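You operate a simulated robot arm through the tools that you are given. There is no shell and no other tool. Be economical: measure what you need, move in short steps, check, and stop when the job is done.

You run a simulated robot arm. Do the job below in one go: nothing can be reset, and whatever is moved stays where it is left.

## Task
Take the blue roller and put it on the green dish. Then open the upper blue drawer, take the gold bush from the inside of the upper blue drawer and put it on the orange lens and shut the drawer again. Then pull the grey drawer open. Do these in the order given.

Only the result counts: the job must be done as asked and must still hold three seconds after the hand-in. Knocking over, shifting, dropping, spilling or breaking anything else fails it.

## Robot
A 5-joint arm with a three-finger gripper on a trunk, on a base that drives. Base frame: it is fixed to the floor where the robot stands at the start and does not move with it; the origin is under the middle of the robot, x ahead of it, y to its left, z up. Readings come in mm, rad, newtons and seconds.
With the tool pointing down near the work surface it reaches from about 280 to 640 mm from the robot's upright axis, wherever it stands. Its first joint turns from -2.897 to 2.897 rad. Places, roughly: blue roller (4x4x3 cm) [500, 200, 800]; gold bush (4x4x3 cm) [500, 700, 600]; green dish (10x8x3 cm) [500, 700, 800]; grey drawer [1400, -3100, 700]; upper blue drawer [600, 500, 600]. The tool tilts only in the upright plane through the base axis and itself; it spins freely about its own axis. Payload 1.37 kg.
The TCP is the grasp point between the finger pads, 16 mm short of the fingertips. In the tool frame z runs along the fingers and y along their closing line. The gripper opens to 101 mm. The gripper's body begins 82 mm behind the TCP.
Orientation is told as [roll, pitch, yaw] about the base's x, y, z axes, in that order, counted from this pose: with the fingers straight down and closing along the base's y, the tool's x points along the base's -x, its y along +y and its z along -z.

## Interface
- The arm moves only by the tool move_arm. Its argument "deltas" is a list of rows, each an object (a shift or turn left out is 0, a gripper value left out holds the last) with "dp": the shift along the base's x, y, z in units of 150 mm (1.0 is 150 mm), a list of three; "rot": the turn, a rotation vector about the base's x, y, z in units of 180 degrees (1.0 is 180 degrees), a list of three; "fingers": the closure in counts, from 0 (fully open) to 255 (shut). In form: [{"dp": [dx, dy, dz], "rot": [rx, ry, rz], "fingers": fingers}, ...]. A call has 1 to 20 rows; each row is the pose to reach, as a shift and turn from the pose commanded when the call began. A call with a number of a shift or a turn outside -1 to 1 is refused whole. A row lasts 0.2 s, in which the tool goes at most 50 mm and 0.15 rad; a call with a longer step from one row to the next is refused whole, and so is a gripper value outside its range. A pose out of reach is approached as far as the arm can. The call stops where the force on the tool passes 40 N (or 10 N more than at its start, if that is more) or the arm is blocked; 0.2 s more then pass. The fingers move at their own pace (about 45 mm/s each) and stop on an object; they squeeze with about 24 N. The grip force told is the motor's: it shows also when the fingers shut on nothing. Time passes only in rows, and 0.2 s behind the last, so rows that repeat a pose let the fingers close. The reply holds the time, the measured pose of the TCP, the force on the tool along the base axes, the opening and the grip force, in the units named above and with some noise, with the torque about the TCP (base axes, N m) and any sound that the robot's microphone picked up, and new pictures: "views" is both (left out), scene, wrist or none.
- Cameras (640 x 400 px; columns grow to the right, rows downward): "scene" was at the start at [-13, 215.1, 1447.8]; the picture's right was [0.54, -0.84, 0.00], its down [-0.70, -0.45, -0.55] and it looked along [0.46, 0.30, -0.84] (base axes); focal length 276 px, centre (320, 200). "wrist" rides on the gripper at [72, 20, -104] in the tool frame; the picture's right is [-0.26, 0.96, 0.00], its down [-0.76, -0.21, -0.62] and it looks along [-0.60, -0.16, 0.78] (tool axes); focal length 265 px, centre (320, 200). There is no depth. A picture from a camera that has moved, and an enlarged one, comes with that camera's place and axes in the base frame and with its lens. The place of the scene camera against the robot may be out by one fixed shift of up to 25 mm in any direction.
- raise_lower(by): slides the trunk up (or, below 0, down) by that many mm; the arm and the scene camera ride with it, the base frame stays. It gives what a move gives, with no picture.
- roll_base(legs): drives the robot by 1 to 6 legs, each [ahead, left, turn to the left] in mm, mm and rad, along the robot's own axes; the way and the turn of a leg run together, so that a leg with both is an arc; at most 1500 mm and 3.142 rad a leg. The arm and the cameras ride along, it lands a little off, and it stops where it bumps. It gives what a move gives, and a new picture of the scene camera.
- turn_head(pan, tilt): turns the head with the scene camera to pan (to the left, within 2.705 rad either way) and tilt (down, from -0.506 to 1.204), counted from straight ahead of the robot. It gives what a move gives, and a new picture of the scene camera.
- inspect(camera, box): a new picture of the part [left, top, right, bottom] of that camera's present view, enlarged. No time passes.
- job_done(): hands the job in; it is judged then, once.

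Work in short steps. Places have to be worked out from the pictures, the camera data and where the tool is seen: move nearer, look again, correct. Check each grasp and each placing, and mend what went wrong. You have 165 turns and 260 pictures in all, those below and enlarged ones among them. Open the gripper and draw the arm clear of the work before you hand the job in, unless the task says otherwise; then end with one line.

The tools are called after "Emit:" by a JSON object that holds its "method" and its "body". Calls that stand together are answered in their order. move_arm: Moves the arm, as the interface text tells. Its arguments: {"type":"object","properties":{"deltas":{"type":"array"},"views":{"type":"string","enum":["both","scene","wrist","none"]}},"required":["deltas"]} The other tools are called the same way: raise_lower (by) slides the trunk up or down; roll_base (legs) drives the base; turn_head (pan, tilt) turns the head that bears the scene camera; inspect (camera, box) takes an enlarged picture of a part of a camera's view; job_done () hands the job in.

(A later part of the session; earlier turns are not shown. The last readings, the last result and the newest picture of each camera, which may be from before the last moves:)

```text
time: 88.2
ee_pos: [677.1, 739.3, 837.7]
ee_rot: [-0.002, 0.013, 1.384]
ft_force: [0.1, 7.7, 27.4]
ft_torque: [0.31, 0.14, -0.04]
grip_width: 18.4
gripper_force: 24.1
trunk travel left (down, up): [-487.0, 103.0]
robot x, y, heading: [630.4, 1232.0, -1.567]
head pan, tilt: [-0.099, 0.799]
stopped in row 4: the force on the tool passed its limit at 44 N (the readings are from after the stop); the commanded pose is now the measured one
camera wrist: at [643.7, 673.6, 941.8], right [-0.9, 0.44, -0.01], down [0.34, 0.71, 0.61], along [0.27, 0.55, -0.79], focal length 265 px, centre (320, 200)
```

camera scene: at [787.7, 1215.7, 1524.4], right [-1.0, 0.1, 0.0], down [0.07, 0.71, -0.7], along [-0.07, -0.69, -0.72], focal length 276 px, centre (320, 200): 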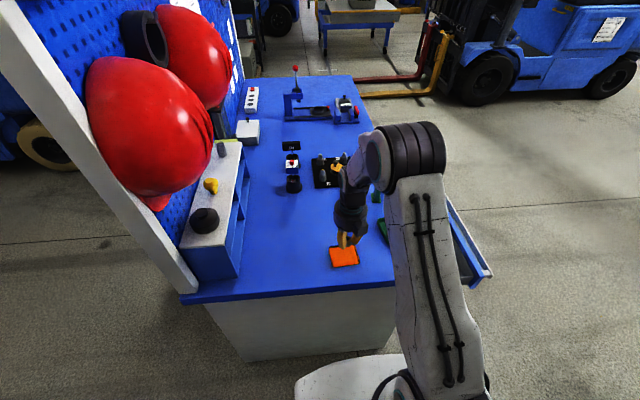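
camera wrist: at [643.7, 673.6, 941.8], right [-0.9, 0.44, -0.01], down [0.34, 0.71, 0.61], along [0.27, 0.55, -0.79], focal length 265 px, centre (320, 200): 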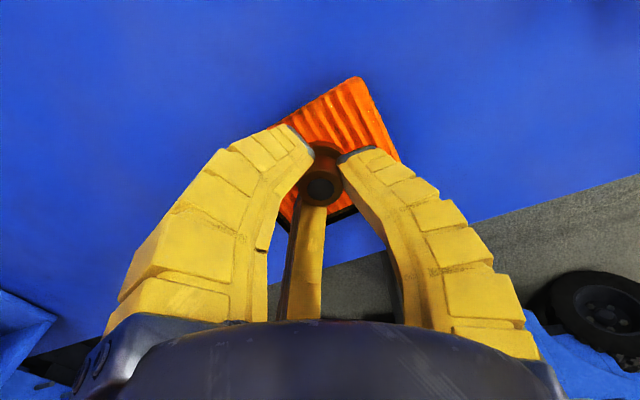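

It's in contact. I'll relieve the pressure by 2 mm and open gently.

Emit:
{"method": "move_arm", "body": {"deltas": [{"dp": [0, 0, 0.012]}, {"dp": [0, 0, 0.012], "fingers": 215}, {"dp": [0, 0, 0.012], "fingers": 195}, {"dp": [0, 0, 0.012], "fingers": 175}, {"dp": [0, 0, 0.012], "fingers": 155}, {"dp": [0, 0, 0.012], "fingers": 140}], "views": "wrist"}}

```text
time: 89.7
ee_pos: [677.9, 738.8, 834.3]
ee_rot: [-0.002, 0.009, 1.384]
ft_force: [0.1, -0.2, 0.4]
ft_torque: [0.0, 0.03, 0.0]
grip_width: 49.7
gripper_force: 2.5
trunk travel left (down, up): [-487.0, 103.0]
robot x, y, heading: [632.4, 1235.6, -1.568]
head pan, tilt: [-0.099, 0.799]
camera wrist: at [644.5, 671.6, 939.9], right [-0.9, 0.44, -0.01], down [0.34, 0.71, 0.61], along [0.27, 0.55, -0.79], focal length 265 px, centre (320, 200)
```

wrist: 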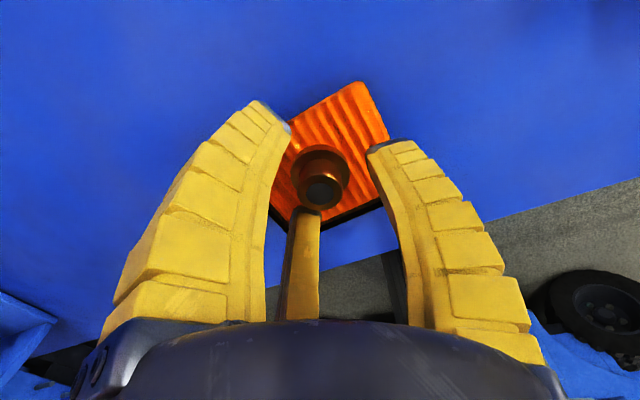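

The bush stands on the lens. I'll lift straight up, clear of it.

Emit:
{"method": "move_arm", "body": {"deltas": [{"dp": [0, 0, 0.1]}, {"dp": [0, 0, 0.35]}, {"dp": [0, 0, 0.65]}, {"dp": [0, 0, 0.95]}, {"dp": [0, 0, 0.95]}], "views": "wrist"}}

```text
time: 90.8
ee_pos: [673.9, 735.4, 976.8]
ee_rot: [-0.001, 0.009, 1.383]
ft_force: [-1.0, -0.1, 0.4]
ft_torque: [-0.01, -0.04, -0.01]
grip_width: 49.6
gripper_force: 3.2
trunk travel left (down, up): [-487.0, 103.0]
robot x, y, heading: [634.1, 1234.2, -1.566]
head pan, tilt: [-0.099, 0.799]
camera wrist: at [641.3, 669.9, 1082.4], right [-0.9, 0.44, 0.0], down [0.34, 0.71, 0.61], along [0.27, 0.55, -0.79], focal length 265 px, centre (320, 200)
```

wrist: 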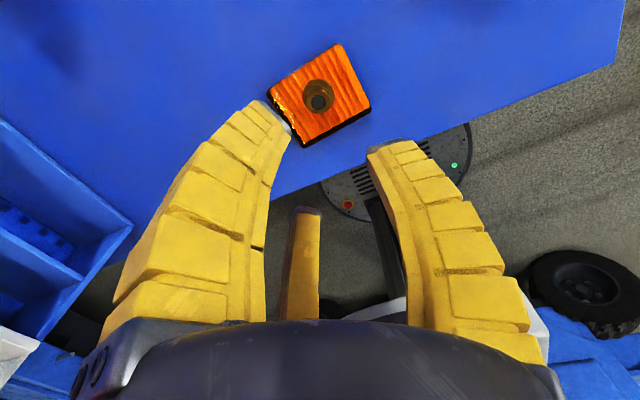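

The bush is centred on the lens. To shut the drawer I'll go back round to the front, first closing the fingers, then driving out along -x, turning to face the bench and moving in front of the drawer.

Emit:
{"method": "move_arm", "body": {"deltas": [{"fingers": 200}, {"fingers": 255}, {"fingers": 255}, {"fingers": 255}], "views": "none"}}

Emit:
{"method": "roll_base", "body": {"legs": [[0, -735, 0], [0, 0, 1.567], [-300, -690, 0]]}}

```text
time: 91.8
ee_pos: [674.1, 735.5, 975.7]
ee_rot: [-0.003, 0.009, 1.386]
ft_force: [-0.6, -0.2, 0.4]
ft_torque: [0.0, -0.02, 0.01]
grip_width: 0.3
gripper_force: 23.3
trunk travel left (down, up): [-487.0, 103.0]
robot x, y, heading: [632.3, 1231.4, -1.57]
head pan, tilt: [-0.099, 0.799]
```

```text
time: 103.5
ee_pos: [112.7, 569.6, 977.5]
ee_rot: [-0.004, 0.007, 2.993]
ft_force: [-0.6, -0.1, -0.1]
ft_torque: [0.0, 0.0, 0.01]
grip_width: 0.1
gripper_force: 23.8
trunk travel left (down, up): [-487.0, 103.0]
robot x, y, heading: [-383.3, 511.5, 0.043]
head pan, tilt: [-0.099, 0.799]
camera scene: at [-381.8, 677.7, 1524.4], right [-0.06, -1.0, 0.0], down [-0.72, 0.04, -0.7], along [0.7, -0.04, -0.72], focal length 276 px, centre (320, 200)
```

scene: 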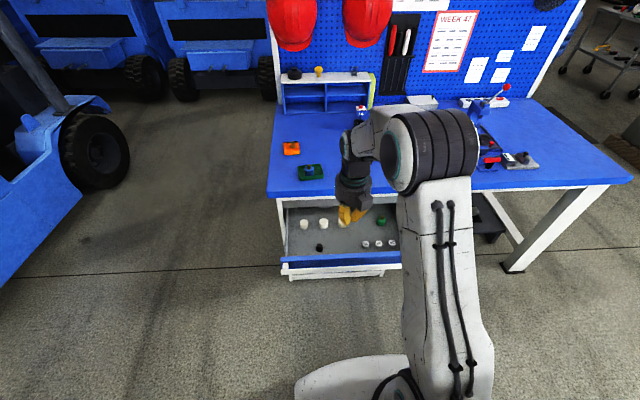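

I'll back off 150 mm so there's room to bring the tool level, and straighten up.

Emit:
{"method": "roll_base", "body": {"legs": [[-150, 35, -0.043]]}}

```text
time: 104.9
ee_pos: [-37.1, 579.6, 977.5]
ee_rot: [-0.003, 0.009, 2.949]
ft_force: [-0.4, 1.5, 0.0]
ft_torque: [-0.01, 0.0, 0.0]
grip_width: 0.1
gripper_force: 23.5
trunk travel left (down, up): [-487.0, 103.0]
robot x, y, heading: [-530.9, 539.8, -0.005]
head pan, tilt: [-0.099, 0.799]
camera scene: at [-525.7, 709.9, 1524.4], right [-0.1, -0.99, 0.0], down [-0.71, 0.07, -0.7], along [0.69, -0.07, -0.72], focal length 276 px, centre (320, 200)
```

scene: 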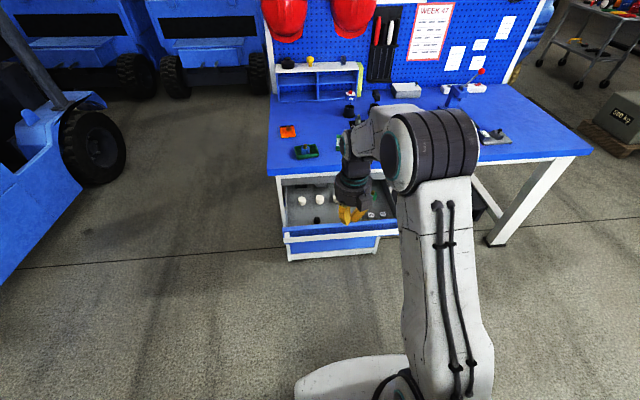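

I'll centre the tool in front of the robot and pitch it level, with fingers shut, for pushing.

Emit:
{"method": "move_arm", "body": {"deltas": [{"dp": [0.1, -0.13, 0], "rot": [0, -0.02, 0]}, {"dp": [0.2, -0.26, 0], "rot": [0, -0.0454, 0]}, {"dp": [0.3, -0.26, 0], "rot": [0, -0.0909, 0]}, {"dp": [0.3, -0.26, 0], "rot": [0, -0.1363, 0]}, {"dp": [0.3, -0.26, 0], "rot": [0, -0.1818, 0]}, {"dp": [0.3, -0.26, 0], "rot": [0, -0.2272, 0]}, {"dp": [0.3, -0.26, 0], "rot": [0, -0.2727, 0]}, {"dp": [0.3, -0.26, 0], "rot": [0, -0.3181, 0]}, {"dp": [0.3, -0.26, 0], "rot": [0, -0.3636, 0]}, {"dp": [0.3, -0.26, 0], "rot": [0, -0.409, 0]}, {"dp": [0.3, -0.26, 0], "rot": [0, -0.4545, 0]}, {"dp": [0.3, -0.26, 0], "rot": [0, -0.5, 0]}], "views": "none"}}

```text
time: 107.5
ee_pos: [8.5, 542.0, 975.9]
ee_rot: [-1.625, 1.379, 1.519]
ft_force: [-0.4, -0.7, -0.4]
ft_torque: [-0.02, 0.01, -0.01]
grip_width: 0.0
gripper_force: 24.0
trunk travel left (down, up): [-487.0, 103.0]
robot x, y, heading: [-536.1, 537.8, -0.003]
head pan, tilt: [-0.099, 0.799]
```

I'll lower the trunk by 319 mm to handle height and look.

Emit:
{"method": "raise_lower", "body": {"by": -319}}

Emit:
{"method": "inspect", "body": {"camera": "wrist", "box": [0, 0, 640, 400]}}

Emit:
{"method": "inspect", "body": {"camera": "scene", "box": [240, 80, 440, 280]}}

```text
time: 110.7
ee_pos: [8.6, 540.2, 658.6]
ee_rot: [-1.623, 1.379, 1.523]
ft_force: [-0.1, -0.3, 0.5]
ft_torque: [0.03, 0.02, -0.01]
grip_width: 0.0
gripper_force: 23.8
trunk travel left (down, up): [-168.0, 422.0]
robot x, y, heading: [-536.8, 538.2, -0.0]
head pan, tilt: [-0.099, 0.799]
```

```text
1.00 times, centred on (320, 200) of wrist (not enlarged: the box is as wide or as high as the picture)
camera zoom: at [-96.3, 507.7, 724.1], right [0.01, -0.9, -0.44], down [-0.61, 0.35, -0.71], along [0.79, 0.28, -0.55], focal length 265 px, centre (320, 200)
```

zoom: 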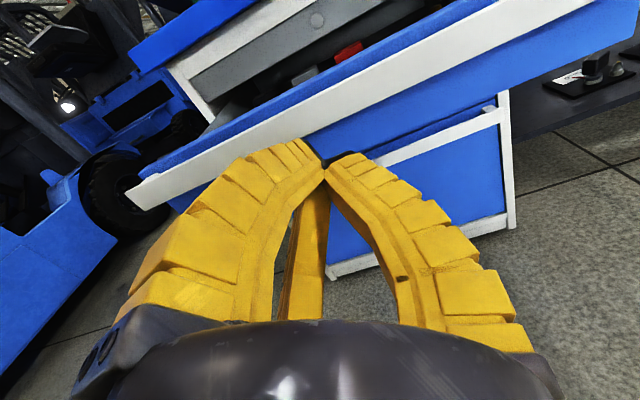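

```text
2.00 times, centred on (340, 180) of scene
camera zoom: at [-524.7, 709.6, 1205.4], right [-0.1, -0.99, 0.0], down [-0.71, 0.07, -0.7], along [0.69, -0.07, -0.72], focal length 553 px, centre (280, 240)
```

zoom: 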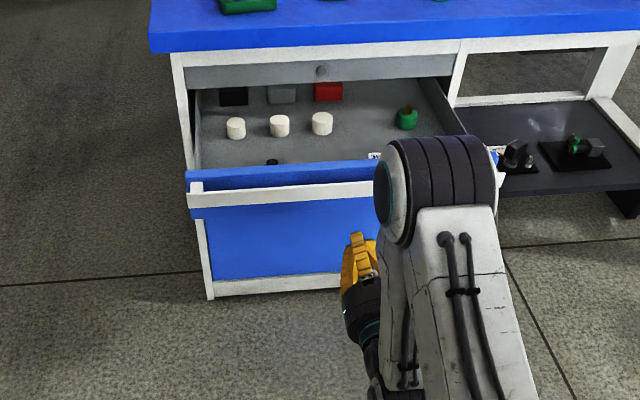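

The bar lines up with the fingertips. I'll drive forward 330 mm, pushing the drawer most of the way in, and finish with the arm under force guard.

Emit:
{"method": "roll_base", "body": {"legs": [[330, 0, 0]]}}

Emit:
{"method": "inspect", "body": {"camera": "wrist", "box": [0, 0, 640, 400]}}

```text
time: 112.8
ee_pos: [334.5, 541.7, 658.8]
ee_rot: [-1.623, 1.378, 1.522]
ft_force: [-0.1, 0.6, 0.1]
ft_torque: [-0.04, 0.03, -0.07]
grip_width: 0.0
gripper_force: 28.3
trunk travel left (down, up): [-168.0, 422.0]
robot x, y, heading: [-205.0, 537.6, -0.004]
head pan, tilt: [-0.099, 0.799]
camera scene: at [-198.8, 709.2, 1205.4], right [-0.1, -0.99, 0.0], down [-0.71, 0.07, -0.7], along [0.69, -0.07, -0.72], focal length 276 px, centre (320, 200)
```

scene: 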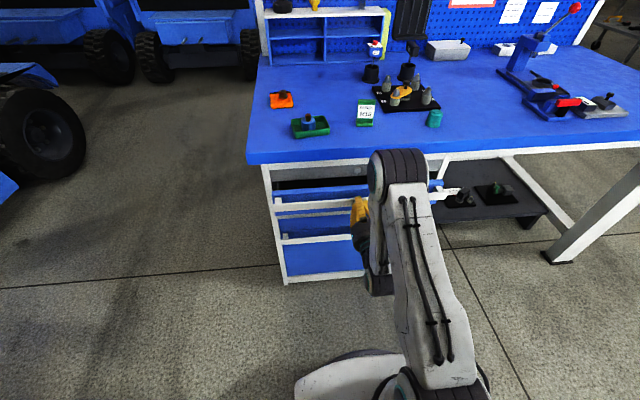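

```text
1.00 times, centred on (320, 200) of wrist (not enlarged: the box is as wide or as high as the picture)
camera zoom: at [229.7, 507.4, 724.1], right [0.01, -0.9, -0.44], down [-0.61, 0.35, -0.71], along [0.79, 0.28, -0.55], focal length 265 px, centre (320, 200)
```

zoom: 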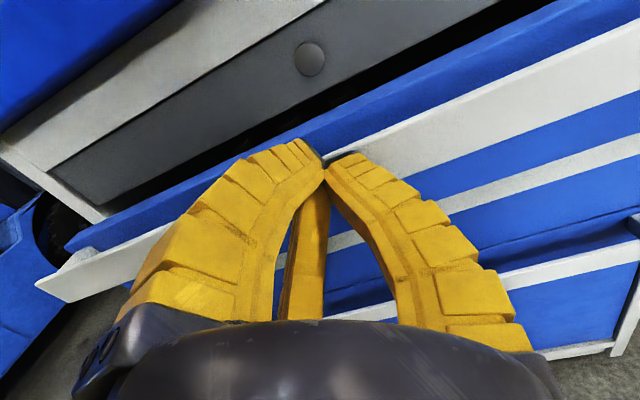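

The drawer has followed, with about 60 mm left. I'll push on with the arm under force guard.

Emit:
{"method": "move_arm", "body": {"deltas": [{"dp": [0.1, 0, 0]}, {"dp": [0.2, 0, 0]}, {"dp": [0.3, 0, 0]}, {"dp": [0.38, 0, 0]}, {"dp": [0.44, 0, 0]}, {"dp": [0.5, 0, 0]}, {"dp": [0.56, 0, 0]}], "views": "both"}}

```text
time: 114.0
ee_pos: [393.3, 541.8, 658.8]
ee_rot: [-1.583, 1.38, 1.563]
ft_force: [-26.5, -0.1, 9.8]
ft_torque: [0.01, 0.04, 0.02]
grip_width: 5.7
gripper_force: 28.1
trunk travel left (down, up): [-168.0, 422.0]
robot x, y, heading: [-210.1, 539.0, -0.004]
head pan, tilt: [-0.099, 0.799]
stopped in row 6: the force on the tool passed its limit at 51 N (the readings are from after the stop); the commanded pose is now the measured one
camera scene: at [-202.9, 709.2, 1205.6], right [-0.1, -0.99, 0.0], down [-0.71, 0.07, -0.7], along [0.7, -0.07, -0.72], focal length 276 px, centre (320, 200)
camera wrist: at [289.2, 507.8, 725.4], right [0.0, -0.9, -0.44], down [-0.62, 0.35, -0.7], along [0.78, 0.28, -0.55], focal length 265 px, centre (320, 200)
```

scene: 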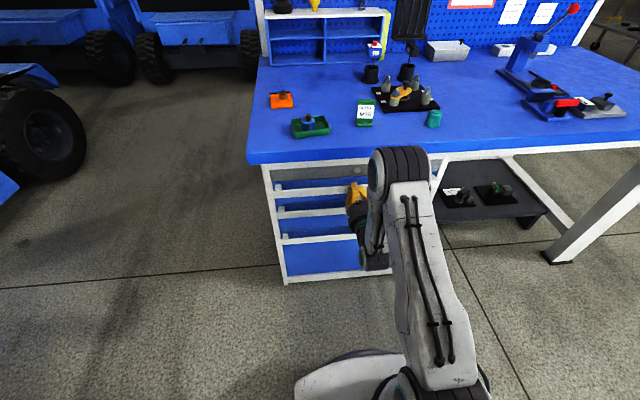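
wrist: 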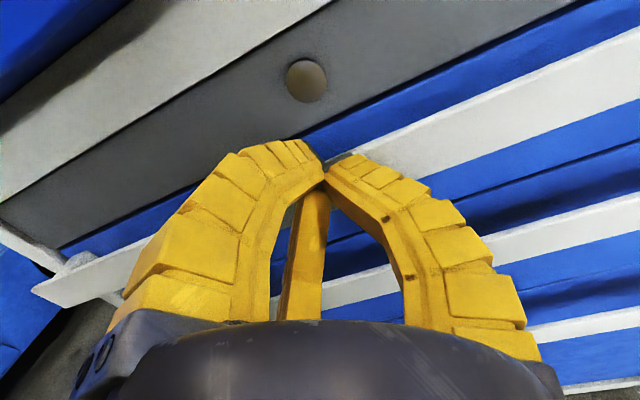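

The drawer is shut: it hit a hard stop with its front flush with the fascia. I'll back off, raise the trunk and look towards the grey drawer on the right.

Emit:
{"method": "roll_base", "body": {"legs": [[-300, 0, 0]]}}

Emit:
{"method": "raise_lower", "body": {"by": 300}}

Emit:
{"method": "turn_head", "body": {"pan": -1.1, "tilt": 0.4}}

```text
time: 116.1
ee_pos: [92.5, 542.0, 656.2]
ee_rot: [-1.565, 1.378, 1.578]
ft_force: [-0.6, -0.9, 0.1]
ft_torque: [0.01, 0.0, 0.02]
grip_width: 0.0
gripper_force: 28.5
trunk travel left (down, up): [-168.0, 422.0]
robot x, y, heading: [-513.3, 539.2, 0.002]
head pan, tilt: [-0.099, 0.799]
camera scene: at [-502.9, 709.5, 1205.4], right [-0.1, -0.99, 0.0], down [-0.71, 0.07, -0.7], along [0.69, -0.07, -0.72], focal length 276 px, centre (320, 200)
```

scene: 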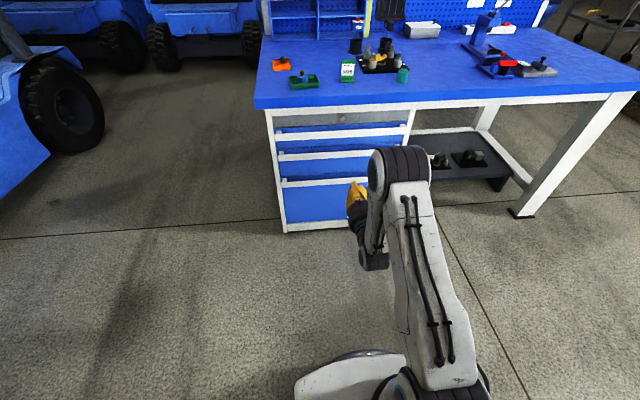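

```text
time: 119.1
ee_pos: [92.6, 542.1, 957.1]
ee_rot: [-1.567, 1.378, 1.579]
ft_force: [0.8, -0.3, 0.8]
ft_torque: [0.04, -0.01, -0.01]
grip_width: 0.1
gripper_force: 27.9
trunk travel left (down, up): [-468.0, 122.0]
robot x, y, heading: [-511.8, 544.1, -0.002]
head pan, tilt: [-0.099, 0.799]
```

```text
time: 120.4
ee_pos: [92.5, 542.7, 955.9]
ee_rot: [-1.567, 1.379, 1.576]
ft_force: [0.6, -0.8, -0.4]
ft_torque: [-0.02, 0.02, 0.01]
grip_width: 0.1
gripper_force: 27.7
trunk travel left (down, up): [-468.0, 122.0]
robot x, y, heading: [-511.5, 538.0, 0.0]
head pan, tilt: [-1.1, 0.4]
camera scene: at [-541.2, 635.0, 1540.4], right [-0.89, -0.45, 0.0], down [-0.18, 0.35, -0.92], along [0.42, -0.82, -0.39], focal length 276 px, centre (320, 200)
```

scene: 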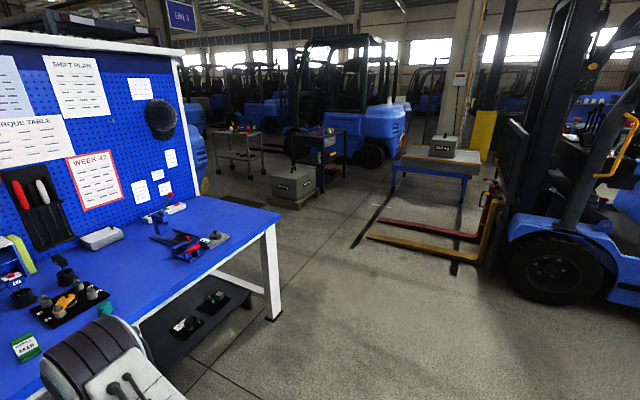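

The grey drawer should project near (317, 142), at the dark cart. I'll zoom in there.

Emit:
{"method": "inspect", "body": {"camera": "scene", "box": [200, 90, 500, 280]}}

Emit:
{"method": "inspect", "body": {"camera": "scene", "box": [260, 110, 380, 210]}}

```text
2.11 times, centred on (350, 185) of scene
camera zoom: at [-541.2, 635.0, 1540.4], right [-0.89, -0.45, 0.0], down [-0.18, 0.35, -0.92], along [0.42, -0.82, -0.39], focal length 582 px, centre (257, 232)
```

zoom: 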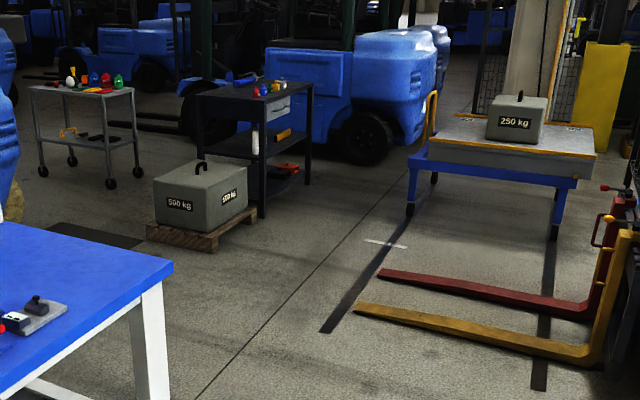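

```text
4.00 times, centred on (320, 160) of scene
camera zoom: at [-541.2, 635.0, 1540.4], right [-0.89, -0.45, 0.0], down [-0.18, 0.35, -0.92], along [0.42, -0.82, -0.39], focal length 1105 px, centre (320, 360)
```

zoom: 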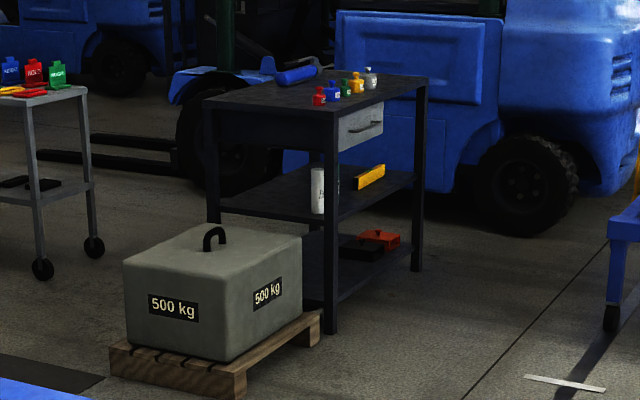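

The grey drawer is in the near (-x) face of the dark trolley, at about x = 1220, y = -3130, z = 720, so it opens towards -x. I'll raise the trunk, then drive between the bench end and the forks, in stages.

Emit:
{"method": "raise_lower", "body": {"by": 118}}

Emit:
{"method": "roll_base", "body": {"legs": [[0, -1500, 0], [1210, -240, 0]]}}

```text
time: 121.9
ee_pos: [92.7, 543.3, 1074.3]
ee_rot: [-1.566, 1.378, 1.579]
ft_force: [0.0, 0.9, 0.0]
ft_torque: [0.0, 0.0, 0.02]
grip_width: 0.2
gripper_force: 28.0
trunk travel left (down, up): [-586.0, 4.0]
robot x, y, heading: [-514.6, 538.2, -0.0]
head pan, tilt: [-1.1, 0.4]
```

```text
time: 135.4
ee_pos: [1312.1, -1257.2, 1074.5]
ee_rot: [-1.566, 1.377, 1.584]
ft_force: [-0.2, 0.9, -0.1]
ft_torque: [0.01, 0.0, 0.01]
grip_width: 0.1
gripper_force: 28.1
trunk travel left (down, up): [-586.0, 4.0]
robot x, y, heading: [709.0, -1261.8, 0.004]
head pan, tilt: [-1.1, 0.4]
camera scene: at [677.7, -1167.8, 1658.5], right [-0.89, -0.46, 0.0], down [-0.18, 0.35, -0.92], along [0.42, -0.82, -0.39], focal length 276 px, centre (320, 200)
```

scene: 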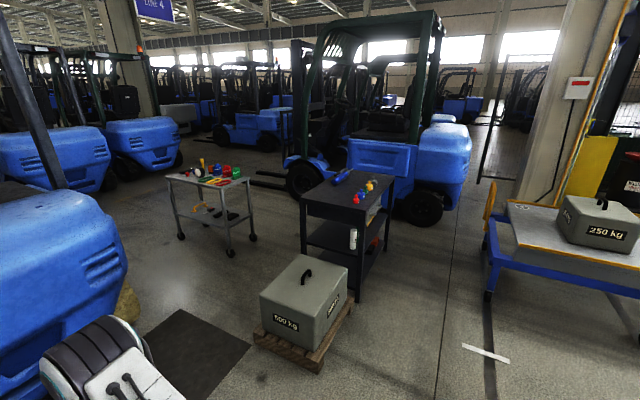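

The layout is confirmed: the trolley's drawer face is at x of about 1200, the pallet at x > 1235, and the 250 kg cart's corner near (258, -3395). I'll continue to about (560, -3110).

Emit:
{"method": "roll_base", "body": {"legs": [[0, -1340, 0], [-150, -500, 0]]}}

Emit:
{"method": "turn_head", "body": {"pan": -0.1, "tilt": 0.75}}

```text
time: 144.8
ee_pos: [1134.8, -3111.9, 1074.8]
ee_rot: [-1.568, 1.378, 1.557]
ft_force: [0.2, -0.4, -0.2]
ft_torque: [0.0, 0.01, -0.03]
grip_width: 0.1
gripper_force: 28.1
trunk travel left (down, up): [-586.0, 4.0]
robot x, y, heading: [530.9, -3103.6, -0.021]
head pan, tilt: [-1.1, 0.4]
camera scene: at [502.3, -3006.9, 1658.5], right [-0.9, -0.44, 0.0], down [-0.17, 0.35, -0.92], along [0.4, -0.83, -0.39], focal length 276 px, centre (320, 200)
```

scene: 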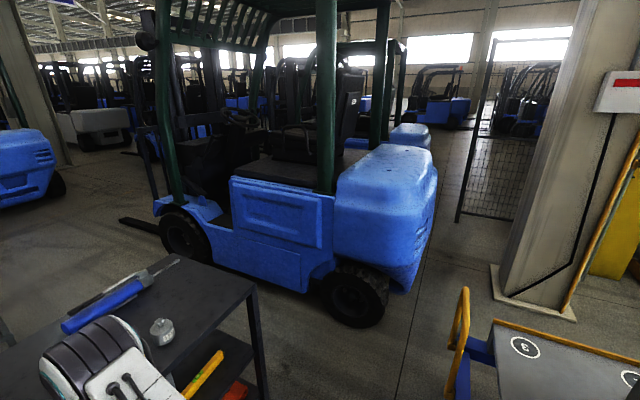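

```text
time: 146.1
ee_pos: [1135.4, -3109.8, 1074.1]
ee_rot: [-1.565, 1.379, 1.557]
ft_force: [0.1, 0.2, -0.4]
ft_torque: [-0.02, 0.01, 0.0]
grip_width: 0.0
gripper_force: 27.8
trunk travel left (down, up): [-586.0, 4.0]
robot x, y, heading: [535.4, -3100.1, -0.026]
head pan, tilt: [-0.099, 0.75]
camera scene: at [544.4, -2932.8, 1627.4], right [-0.12, -0.99, 0.0], down [-0.68, 0.08, -0.73], along [0.73, -0.09, -0.68], focal length 276 px, centre (320, 200)
```

scene: 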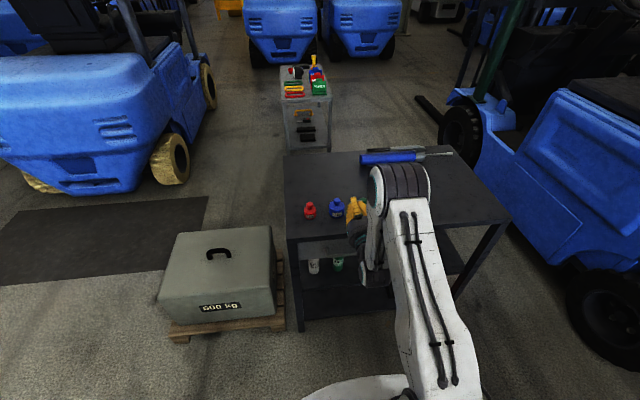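

I'll straighten up and back off 60 mm, then roll the tool so the fingers will close vertically, and open them.

Emit:
{"method": "roll_base", "body": {"legs": [[-60, 0, 0.025]]}}

Emit:
{"method": "move_arm", "body": {"deltas": [{"rot": [0.044, 0, 0], "fingers": 120}, {"rot": [0.088, 0, 0]}, {"rot": [0.132, 0, 0]}, {"rot": [0.176, 0, 0]}, {"rot": [0.22, 0, 0]}, {"rot": [0.264, 0, 0]}, {"rot": [0.308, 0, 0]}, {"rot": [0.352, 0, 0]}, {"rot": [0.396, 0, 0]}, {"rot": [0.44, 0, 0]}, {"rot": [0.44, 0, 0]}], "views": "none"}}

Emit:
{"method": "raise_lower", "body": {"by": -330}}

Emit:
{"method": "inspect", "body": {"camera": "wrist", "box": [0, 0, 640, 400]}}

Emit:
{"method": "inspect", "body": {"camera": "scene", "box": [240, 80, 520, 280]}}

```text
time: 147.0
ee_pos: [1074.5, -3095.8, 1075.0]
ee_rot: [-1.572, 1.379, 1.577]
ft_force: [-0.2, 0.0, 0.3]
ft_torque: [0.0, 0.01, 0.02]
grip_width: 0.0
gripper_force: 28.5
trunk travel left (down, up): [-586.0, 4.0]
robot x, y, heading: [472.6, -3099.1, 0.006]
head pan, tilt: [-0.099, 0.75]
camera scene: at [478.1, -2931.7, 1627.4], right [-0.09, -1.0, 0.0], down [-0.68, 0.06, -0.73], along [0.73, -0.07, -0.68], focal length 276 px, centre (320, 200)
```

scene: 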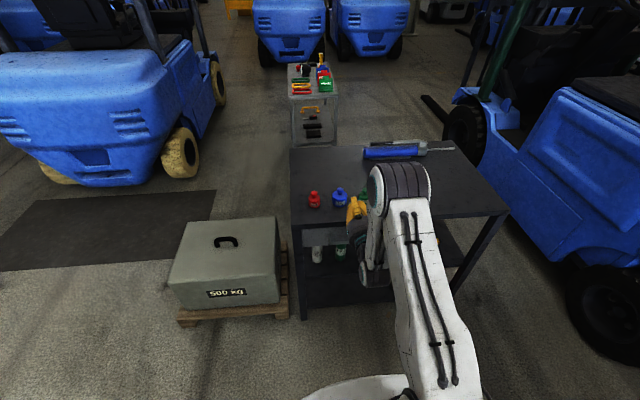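

```text
time: 149.4
ee_pos: [1075.6, -3095.3, 1074.0]
ee_rot: [-1.58, -0.005, 1.578]
ft_force: [1.0, -0.3, 0.0]
ft_torque: [-0.02, 0.03, -0.01]
grip_width: 57.3
gripper_force: 2.3
trunk travel left (down, up): [-586.0, 4.0]
robot x, y, heading: [471.9, -3100.9, 0.007]
head pan, tilt: [-0.099, 0.75]
```

```text
time: 152.7
ee_pos: [1076.4, -3096.2, 744.9]
ee_rot: [-1.578, -0.004, 1.579]
ft_force: [0.3, 0.1, -0.4]
ft_torque: [-0.05, 0.02, 0.03]
grip_width: 57.3
gripper_force: 2.5
trunk travel left (down, up): [-256.0, 334.0]
robot x, y, heading: [471.9, -3103.4, 0.002]
head pan, tilt: [-0.099, 0.75]
```

```text
1.00 times, centred on (320, 200) of wrist (not enlarged: the box is as wide or as high as the picture)
camera zoom: at [971.8, -3169.0, 724.1], right [0.01, 0.27, -0.96], down [-0.63, 0.75, 0.2], along [0.78, 0.6, 0.17], focal length 265 px, centre (320, 200)
```

zoom: 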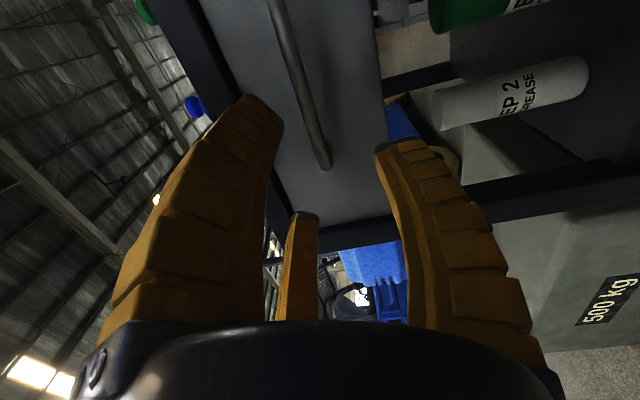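

```text
2.00 times, centred on (380, 180) of scene
camera zoom: at [479.8, -2931.7, 1297.4], right [-0.09, -1.0, 0.0], down [-0.68, 0.06, -0.73], along [0.73, -0.07, -0.68], focal length 553 px, centre (200, 240)
```

zoom: 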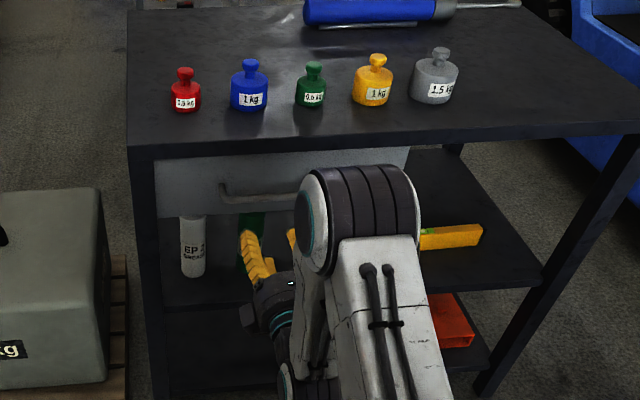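

The handle is a thin horizontal rod at z of about 757, spanning y from -3040 to -3215. I'll raise 12 mm, move forward 50 mm and look again.

Emit:
{"method": "raise_lower", "body": {"by": 12}}

Emit:
{"method": "move_arm", "body": {"deltas": [{"dp": [0.17, 0, 0]}, {"dp": [0.33, 0, 0]}, {"dp": [0.33, 0, 0]}], "views": "wrist"}}

```text
time: 153.3
ee_pos: [1076.7, -3095.8, 756.6]
ee_rot: [-1.58, -0.003, 1.58]
ft_force: [0.9, 1.1, -0.3]
ft_torque: [0.0, 0.0, 0.01]
grip_width: 57.0
gripper_force: 2.5
trunk travel left (down, up): [-268.0, 322.0]
robot x, y, heading: [471.6, -3101.7, 0.007]
head pan, tilt: [-0.099, 0.75]
```

```text
time: 154.1
ee_pos: [1124.8, -3094.7, 758.4]
ee_rot: [-1.58, -0.004, 1.577]
ft_force: [0.1, 1.2, -0.1]
ft_torque: [0.0, -0.03, -0.03]
grip_width: 57.3
gripper_force: 2.3
trunk travel left (down, up): [-268.0, 322.0]
robot x, y, heading: [469.5, -3103.5, 0.005]
head pan, tilt: [-0.099, 0.75]
camera wrist: at [1020.9, -3168.8, 737.2], right [0.01, 0.27, -0.96], down [-0.63, 0.75, 0.2], along [0.78, 0.6, 0.17], focal length 265 px, centre (320, 200)
```

wrist: 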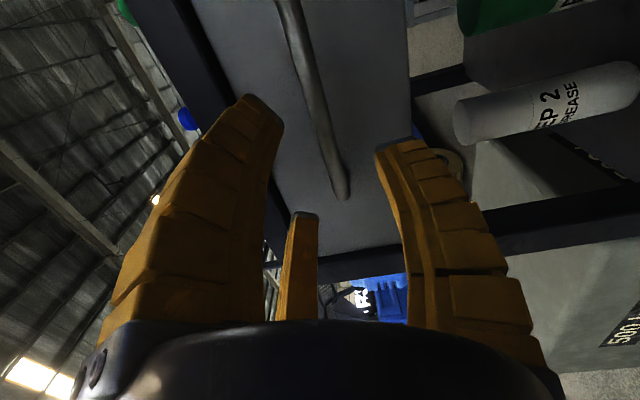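

The rod triangulates to x of about 1193 and z of about 757, level with the tool. I'll advance 64 mm under guard.

Emit:
{"method": "move_arm", "body": {"deltas": [{"dp": [0.15, 0, -0.005]}, {"dp": [0.28, 0, -0.005]}, {"dp": [0.36, 0, -0.005]}, {"dp": [0.43, 0, -0.005]}, {"dp": [0.43, 0, -0.005]}], "views": "wrist"}}

```text
time: 155.3
ee_pos: [1189.2, -3095.7, 755.4]
ee_rot: [-1.58, -0.005, 1.576]
ft_force: [0.1, -0.3, -1.6]
ft_torque: [-0.02, 0.0, -0.01]
grip_width: 57.2
gripper_force: 3.0
trunk travel left (down, up): [-268.0, 322.0]
robot x, y, heading: [469.2, -3103.7, 0.006]
head pan, tilt: [-0.099, 0.75]
camera wrist: at [1084.8, -3169.2, 734.9], right [0.01, 0.27, -0.96], down [-0.63, 0.75, 0.2], along [0.78, 0.6, 0.17], focal length 265 px, centre (320, 200)
```

wrist: 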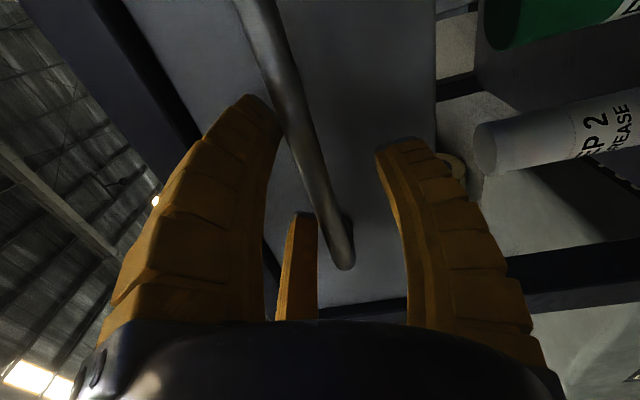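

The rod passes right through the grasp point. I'll close on it.

Emit:
{"method": "move_arm", "body": {"deltas": [{"fingers": 160}, {"fingers": 200}, {"fingers": 255}, {"fingers": 255}, {"fingers": 255}, {"fingers": 255}], "views": "wrist"}}

```text
time: 156.7
ee_pos: [1188.3, -3096.8, 761.1]
ee_rot: [-1.587, -0.004, 1.578]
ft_force: [0.7, -3.6, 18.0]
ft_torque: [0.02, 0.26, 0.1]
grip_width: 5.8
gripper_force: 28.0
trunk travel left (down, up): [-268.0, 322.0]
robot x, y, heading: [470.6, -3100.9, 0.001]
head pan, tilt: [-0.099, 0.75]
camera wrist: at [1084.3, -3169.3, 738.1], right [0.02, 0.27, -0.96], down [-0.63, 0.75, 0.2], along [0.78, 0.6, 0.18], focal length 265 px, centre (320, 200)
```

wrist: 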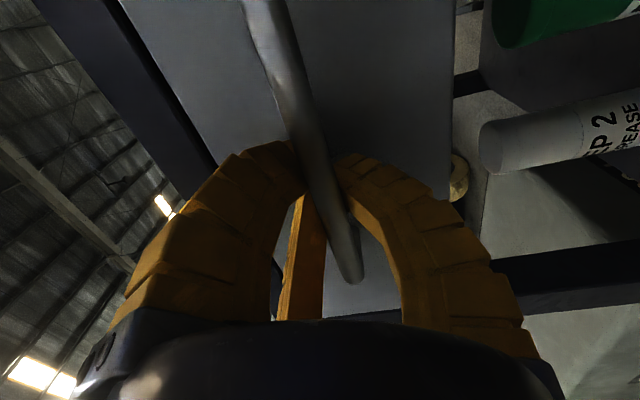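

The rod is gripped, slightly above centre. I'll relieve that while pulling back 150 mm.

Emit:
{"method": "move_arm", "body": {"deltas": [{"dp": [0, 0, 0.03]}, {"dp": [-0.1, 0, 0.03]}, {"dp": [-0.25, 0, 0.03]}, {"dp": [-0.4, 0, 0.03]}, {"dp": [-0.55, 0, 0.03]}, {"dp": [-0.7, 0, 0.03]}, {"dp": [-0.85, 0, 0.03]}, {"dp": [-1, 0, 0.03]}, {"dp": [-1, 0, 0.03]}], "views": "both"}}

```text
time: 158.7
ee_pos: [1038.2, -3094.2, 758.9]
ee_rot: [-1.58, -0.003, 1.581]
ft_force: [-0.2, 0.4, 11.9]
ft_torque: [0.03, 0.22, 0.04]
grip_width: 1.0
gripper_force: 28.1
trunk travel left (down, up): [-268.0, 322.0]
robot x, y, heading: [469.5, -3097.1, 0.002]
head pan, tilt: [-0.099, 0.75]
camera scene: at [478.5, -2931.6, 1309.4], right [-0.09, -1.0, 0.0], down [-0.68, 0.06, -0.73], along [0.73, -0.07, -0.68], focal length 276 px, centre (320, 200)
camera wrist: at [933.9, -3168.4, 738.9], right [0.01, 0.27, -0.96], down [-0.63, 0.75, 0.2], along [0.78, 0.61, 0.17], focal length 265 px, centre (320, 200)
```

scene: 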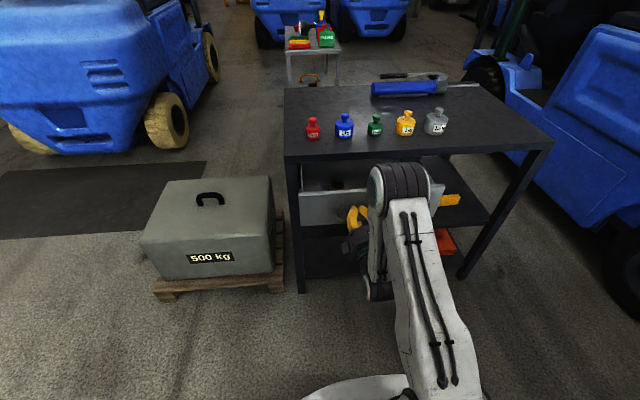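
wrist: 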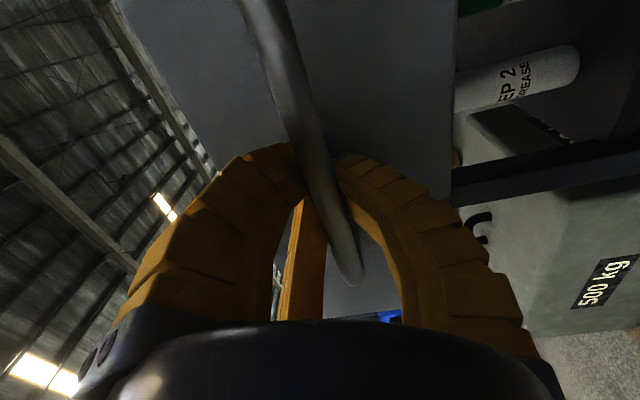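

The grey drawer has come out 150 mm. I'll pull it another 95 mm: 40 with the arm, the rest with the base.

Emit:
{"method": "move_arm", "body": {"deltas": [{"dp": [-0.1, 0, 0]}, {"dp": [-0.2, 0, 0]}, {"dp": [-0.27, 0, 0]}, {"dp": [-0.27, 0, 0]}], "views": "none"}}

Emit:
{"method": "roll_base", "body": {"legs": [[-60, 0, 0]]}}

```text
time: 159.7
ee_pos: [997.1, -3094.0, 760.4]
ee_rot: [-1.579, -0.002, 1.582]
ft_force: [-0.9, 3.8, 13.4]
ft_torque: [0.03, 0.22, -0.07]
grip_width: 0.8
gripper_force: 28.2
trunk travel left (down, up): [-268.0, 322.0]
robot x, y, heading: [468.6, -3100.2, 0.007]
head pan, tilt: [-0.099, 0.75]
```

```text
time: 160.7
ee_pos: [943.6, -3088.2, 759.6]
ee_rot: [-1.577, -0.003, 1.589]
ft_force: [0.6, 0.6, 6.8]
ft_torque: [0.05, 0.13, 0.01]
grip_width: 0.4
gripper_force: 27.9
trunk travel left (down, up): [-268.0, 322.0]
robot x, y, heading: [420.3, -3097.1, 0.012]
head pan, tilt: [-0.099, 0.75]
camera scene: at [424.1, -2927.3, 1309.3], right [-0.09, -1.0, 0.0], down [-0.68, 0.06, -0.73], along [0.73, -0.06, -0.68], focal length 276 px, centre (320, 200)
```

scene: 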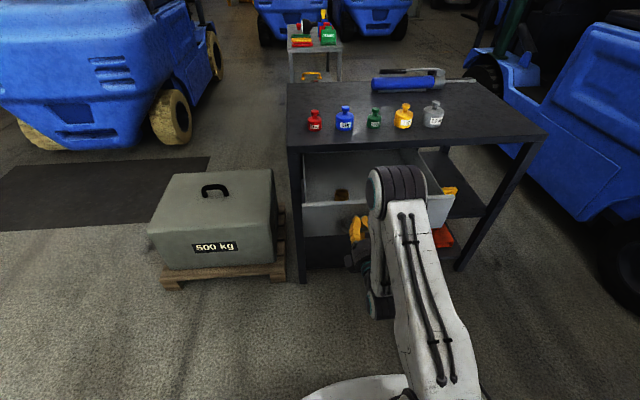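

I'll check that the rod is still between the fingers and how far the drawer is open.

Emit:
{"method": "inspect", "body": {"camera": "wrist", "box": [0, 0, 640, 400]}}

Emit:
{"method": "inspect", "body": {"camera": "scene", "box": [270, 80, 550, 280]}}

```text
1.00 times, centred on (320, 200) of wrist (not enlarged: the box is as wide or as high as the picture)
camera zoom: at [840.3, -3161.8, 738.5], right [0.0, 0.27, -0.96], down [-0.63, 0.74, 0.2], along [0.77, 0.61, 0.17], focal length 265 px, centre (320, 200)
```

zoom: 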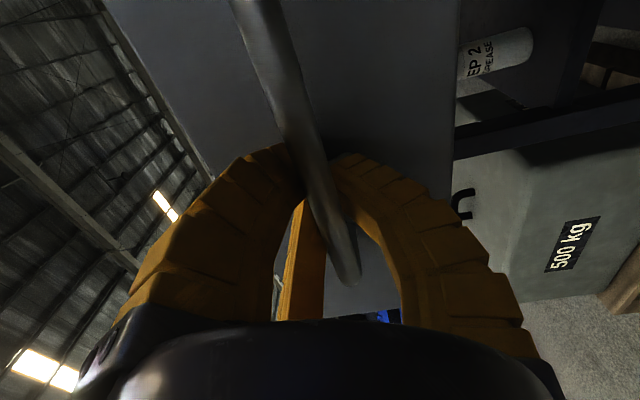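

```text
2.00 times, centred on (410, 180) of scene
camera zoom: at [424.1, -2927.3, 1309.3], right [-0.09, -1.0, 0.0], down [-0.68, 0.06, -0.73], along [0.73, -0.06, -0.68], focal length 553 px, centre (140, 240)
```

zoom: 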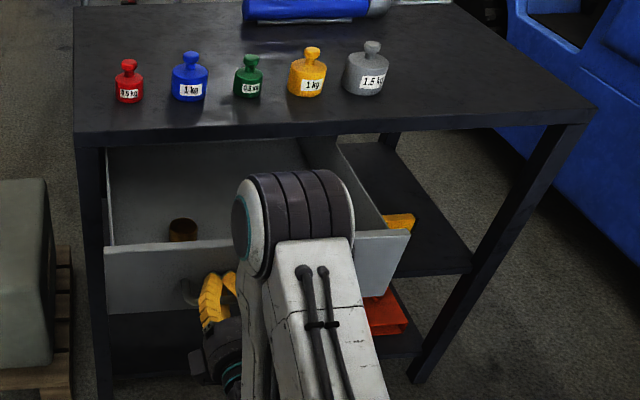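

The drawer is open about 245 mm. I'll let go of the rod gently.

Emit:
{"method": "move_arm", "body": {"deltas": [{"fingers": 220}, {"fingers": 180}, {"fingers": 140}, {"fingers": 100}, {"fingers": 80}, {"fingers": 80}, {"fingers": 80}], "views": "wrist"}}

```text
time: 162.3
ee_pos: [943.8, -3087.5, 757.7]
ee_rot: [-1.577, -0.002, 1.589]
ft_force: [-0.2, -0.4, 0.6]
ft_torque: [-0.01, 0.0, 0.0]
grip_width: 72.5
gripper_force: 2.0
trunk travel left (down, up): [-268.0, 322.0]
robot x, y, heading: [413.6, -3096.9, 0.009]
head pan, tilt: [-0.099, 0.75]
camera wrist: at [840.7, -3161.8, 738.3], right [0.0, 0.27, -0.96], down [-0.63, 0.74, 0.21], along [0.77, 0.61, 0.17], focal length 265 px, centre (320, 200)
```

wrist: 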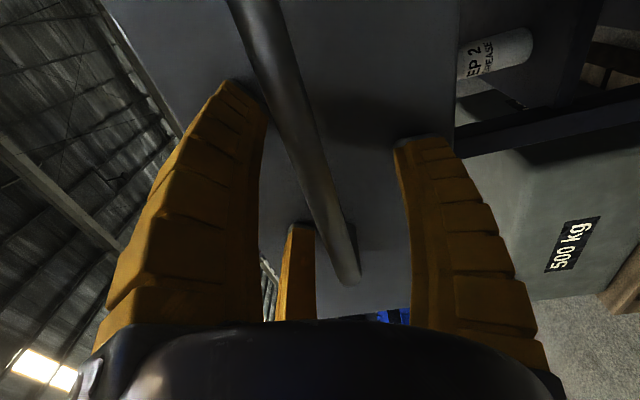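

The fingers are clear of the rod. I'll back straight off 45 mm, then on at a slant to the left, away from the cart.

Emit:
{"method": "roll_base", "body": {"legs": [[-45, 0, 0], [-25, 120, 0]]}}

Emit:
{"method": "raise_lower", "body": {"by": 250}}

Emit:
{"method": "inspect", "body": {"camera": "scene", "box": [0, 0, 640, 400]}}

```text
time: 163.0
ee_pos: [941.8, -3084.4, 757.9]
ee_rot: [-1.574, -0.003, 1.592]
ft_force: [0.2, -0.2, 0.6]
ft_torque: [0.03, 0.0, 0.02]
grip_width: 72.2
gripper_force: 2.0
trunk travel left (down, up): [-268.0, 322.0]
robot x, y, heading: [418.1, -3096.8, 0.015]
head pan, tilt: [-0.099, 0.75]
stopped in leg 1: the robot was blocked; the commanded pose is now the measured one
camera scene: at [422.5, -2926.4, 1309.4], right [-0.08, -1.0, 0.0], down [-0.68, 0.06, -0.73], along [0.73, -0.06, -0.68], focal length 276 px, centre (320, 200)
```

scene: 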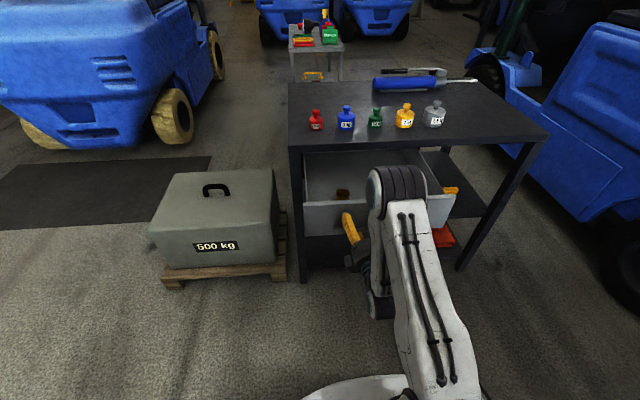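

```text
time: 163.9
ee_pos: [940.1, -3083.9, 796.0]
ee_rot: [-1.53, -0.004, 1.592]
ft_force: [-0.6, -1.2, -29.0]
ft_torque: [0.04, -0.8, 0.05]
grip_width: 94.6
gripper_force: 13.6
trunk travel left (down, up): [-320.0, 270.0]
robot x, y, heading: [413.7, -3091.9, 0.015]
head pan, tilt: [-0.099, 0.75]
stopped: the force on the tool passed its limit at 49 N (the readings are from after the stop); the commanded pose is now the measured one
```

```text
1.00 times, centred on (320, 200) of scene (not enlarged: the box is as wide or as high as the picture)
camera zoom: at [424.5, -2926.4, 1361.6], right [-0.08, -1.0, 0.0], down [-0.68, 0.06, -0.73], along [0.73, -0.06, -0.68], focal length 276 px, centre (320, 200)
```

zoom: 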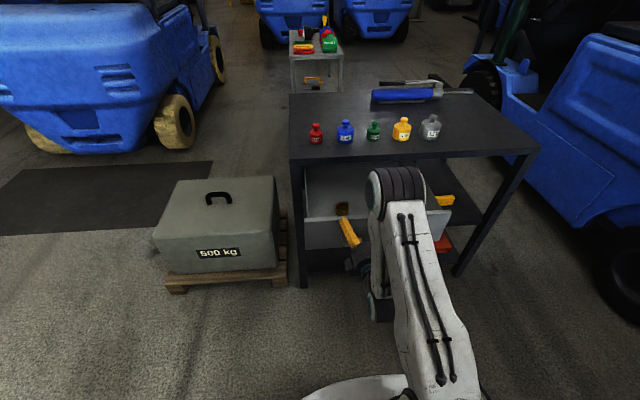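

The base was touching the cart behind, so it didn't back off, and lifting then caught the rod from below. I'll lower back at once to free it.

Emit:
{"method": "raise_lower", "body": {"by": -41}}

Emit:
{"method": "inspect", "body": {"camera": "wrist", "box": [0, 0, 640, 400]}}

```text
time: 164.7
ee_pos: [939.7, -3084.4, 762.9]
ee_rot: [-1.552, -0.004, 1.593]
ft_force: [-0.5, -0.4, -0.4]
ft_torque: [-0.02, 0.01, 0.01]
grip_width: 72.3
gripper_force: 1.8
trunk travel left (down, up): [-279.0, 311.0]
robot x, y, heading: [414.4, -3095.5, 0.016]
head pan, tilt: [-0.099, 0.75]
```

```text
1.00 times, centred on (320, 200) of wrist (not enlarged: the box is as wide or as high as the picture)
camera zoom: at [836.8, -3159.4, 744.5], right [-0.02, 0.27, -0.96], down [-0.63, 0.74, 0.22], along [0.77, 0.61, 0.15], focal length 265 px, centre (320, 200)
```

zoom: 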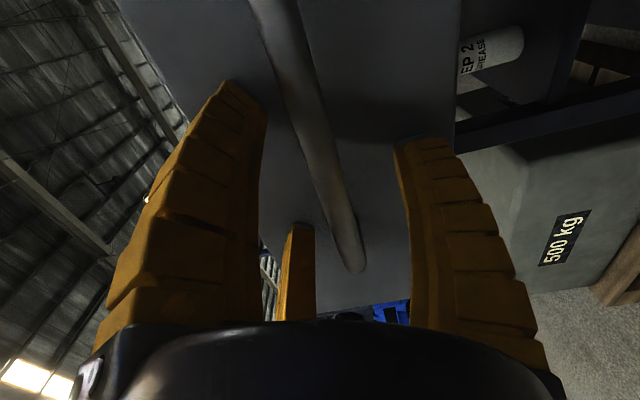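

It's free again, with no force. Before moving I'll look behind on the right at what the base is touching.

Emit:
{"method": "turn_head", "body": {"pan": -2.4, "tilt": 0.9}}

Emit:
{"method": "turn_head", "body": {"pan": 2.6, "tilt": 0.9}}

```text
time: 166.9
ee_pos: [940.2, -3085.3, 761.4]
ee_rot: [-1.548, -0.003, 1.593]
ft_force: [0.1, -0.4, 0.1]
ft_torque: [0.03, -0.01, 0.01]
grip_width: 72.1
gripper_force: 2.2
trunk travel left (down, up): [-279.0, 311.0]
robot x, y, heading: [414.4, -3098.5, 0.019]
head pan, tilt: [-2.4, 0.901]
camera scene: at [285.0, -2971.4, 1308.6], right [-0.69, 0.73, 0.0], down [0.57, 0.54, -0.62], along [-0.45, -0.43, -0.78], focal length 276 px, centre (320, 200)
```

scene: 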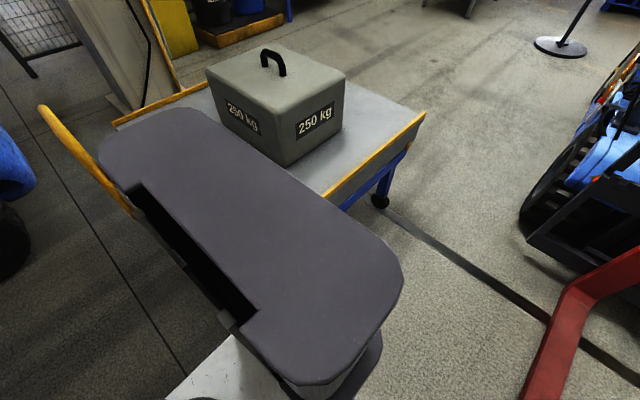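

```text
time: 170.8
ee_pos: [940.3, -3084.9, 761.1]
ee_rot: [-1.548, -0.003, 1.592]
ft_force: [0.1, -0.1, -0.3]
ft_torque: [-0.01, -0.01, -0.03]
grip_width: 72.1
gripper_force: 2.1
trunk travel left (down, up): [-279.0, 311.0]
robot x, y, heading: [414.8, -3098.0, 0.018]
head pan, tilt: [2.601, 0.901]
camera scene: at [274.5, -2881.6, 1308.6], right [0.5, 0.87, 0.0], down [0.68, -0.39, -0.62], along [-0.54, 0.31, -0.78], focal length 276 px, centre (320, 200)
```

scene: 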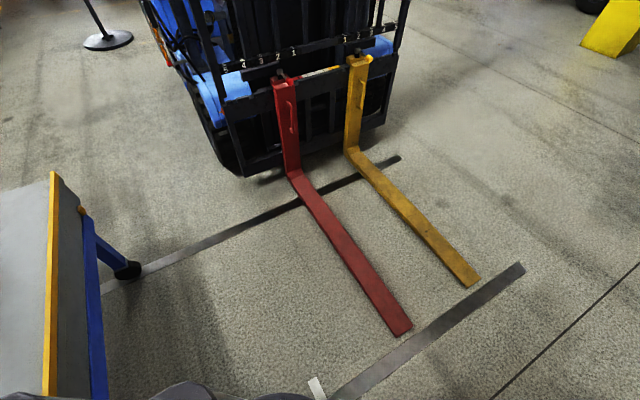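

The base's rear corner is against the 250 kg cart. Sliding left (+y) leads away from it, and the fingers straddle the rod above and below, so I can slide along it freely. I'll move left 100 mm first.

Emit:
{"method": "roll_base", "body": {"legs": [[0, 100, 0]]}}

Emit:
{"method": "inspect", "body": {"camera": "wrist", "box": [0, 0, 640, 400]}}

```text
time: 171.9
ee_pos: [938.2, -2990.1, 761.5]
ee_rot: [-1.548, -0.004, 1.592]
ft_force: [-0.2, 0.1, 0.5]
ft_torque: [-0.02, 0.07, -0.02]
grip_width: 72.1
gripper_force: 2.5
trunk travel left (down, up): [-279.0, 311.0]
robot x, y, heading: [414.3, -2999.7, 0.021]
head pan, tilt: [2.601, 0.901]
camera scene: at [272.8, -2786.0, 1308.6], right [0.5, 0.87, 0.0], down [0.68, -0.39, -0.62], along [-0.54, 0.31, -0.78], focal length 276 px, centre (320, 200)
```

scene: 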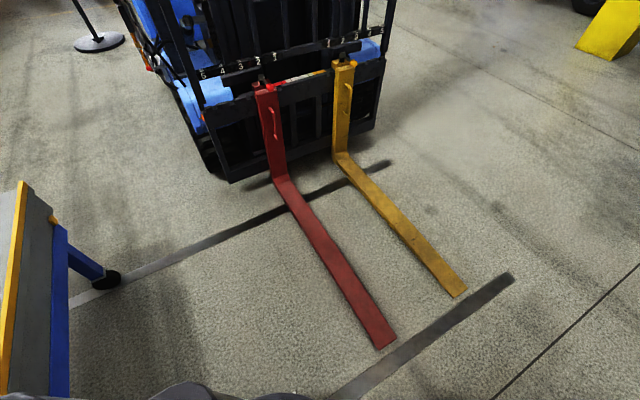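

```text
1.00 times, centred on (320, 200) of wrist (not enlarged: the box is as wide or as high as the picture)
camera zoom: at [835.0, -3063.3, 744.0], right [-0.03, 0.27, -0.96], down [-0.63, 0.74, 0.22], along [0.77, 0.61, 0.15], focal length 265 px, centre (320, 200)
```

zoom: 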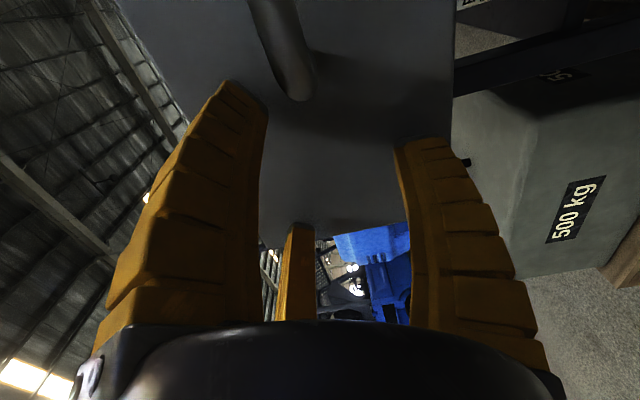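

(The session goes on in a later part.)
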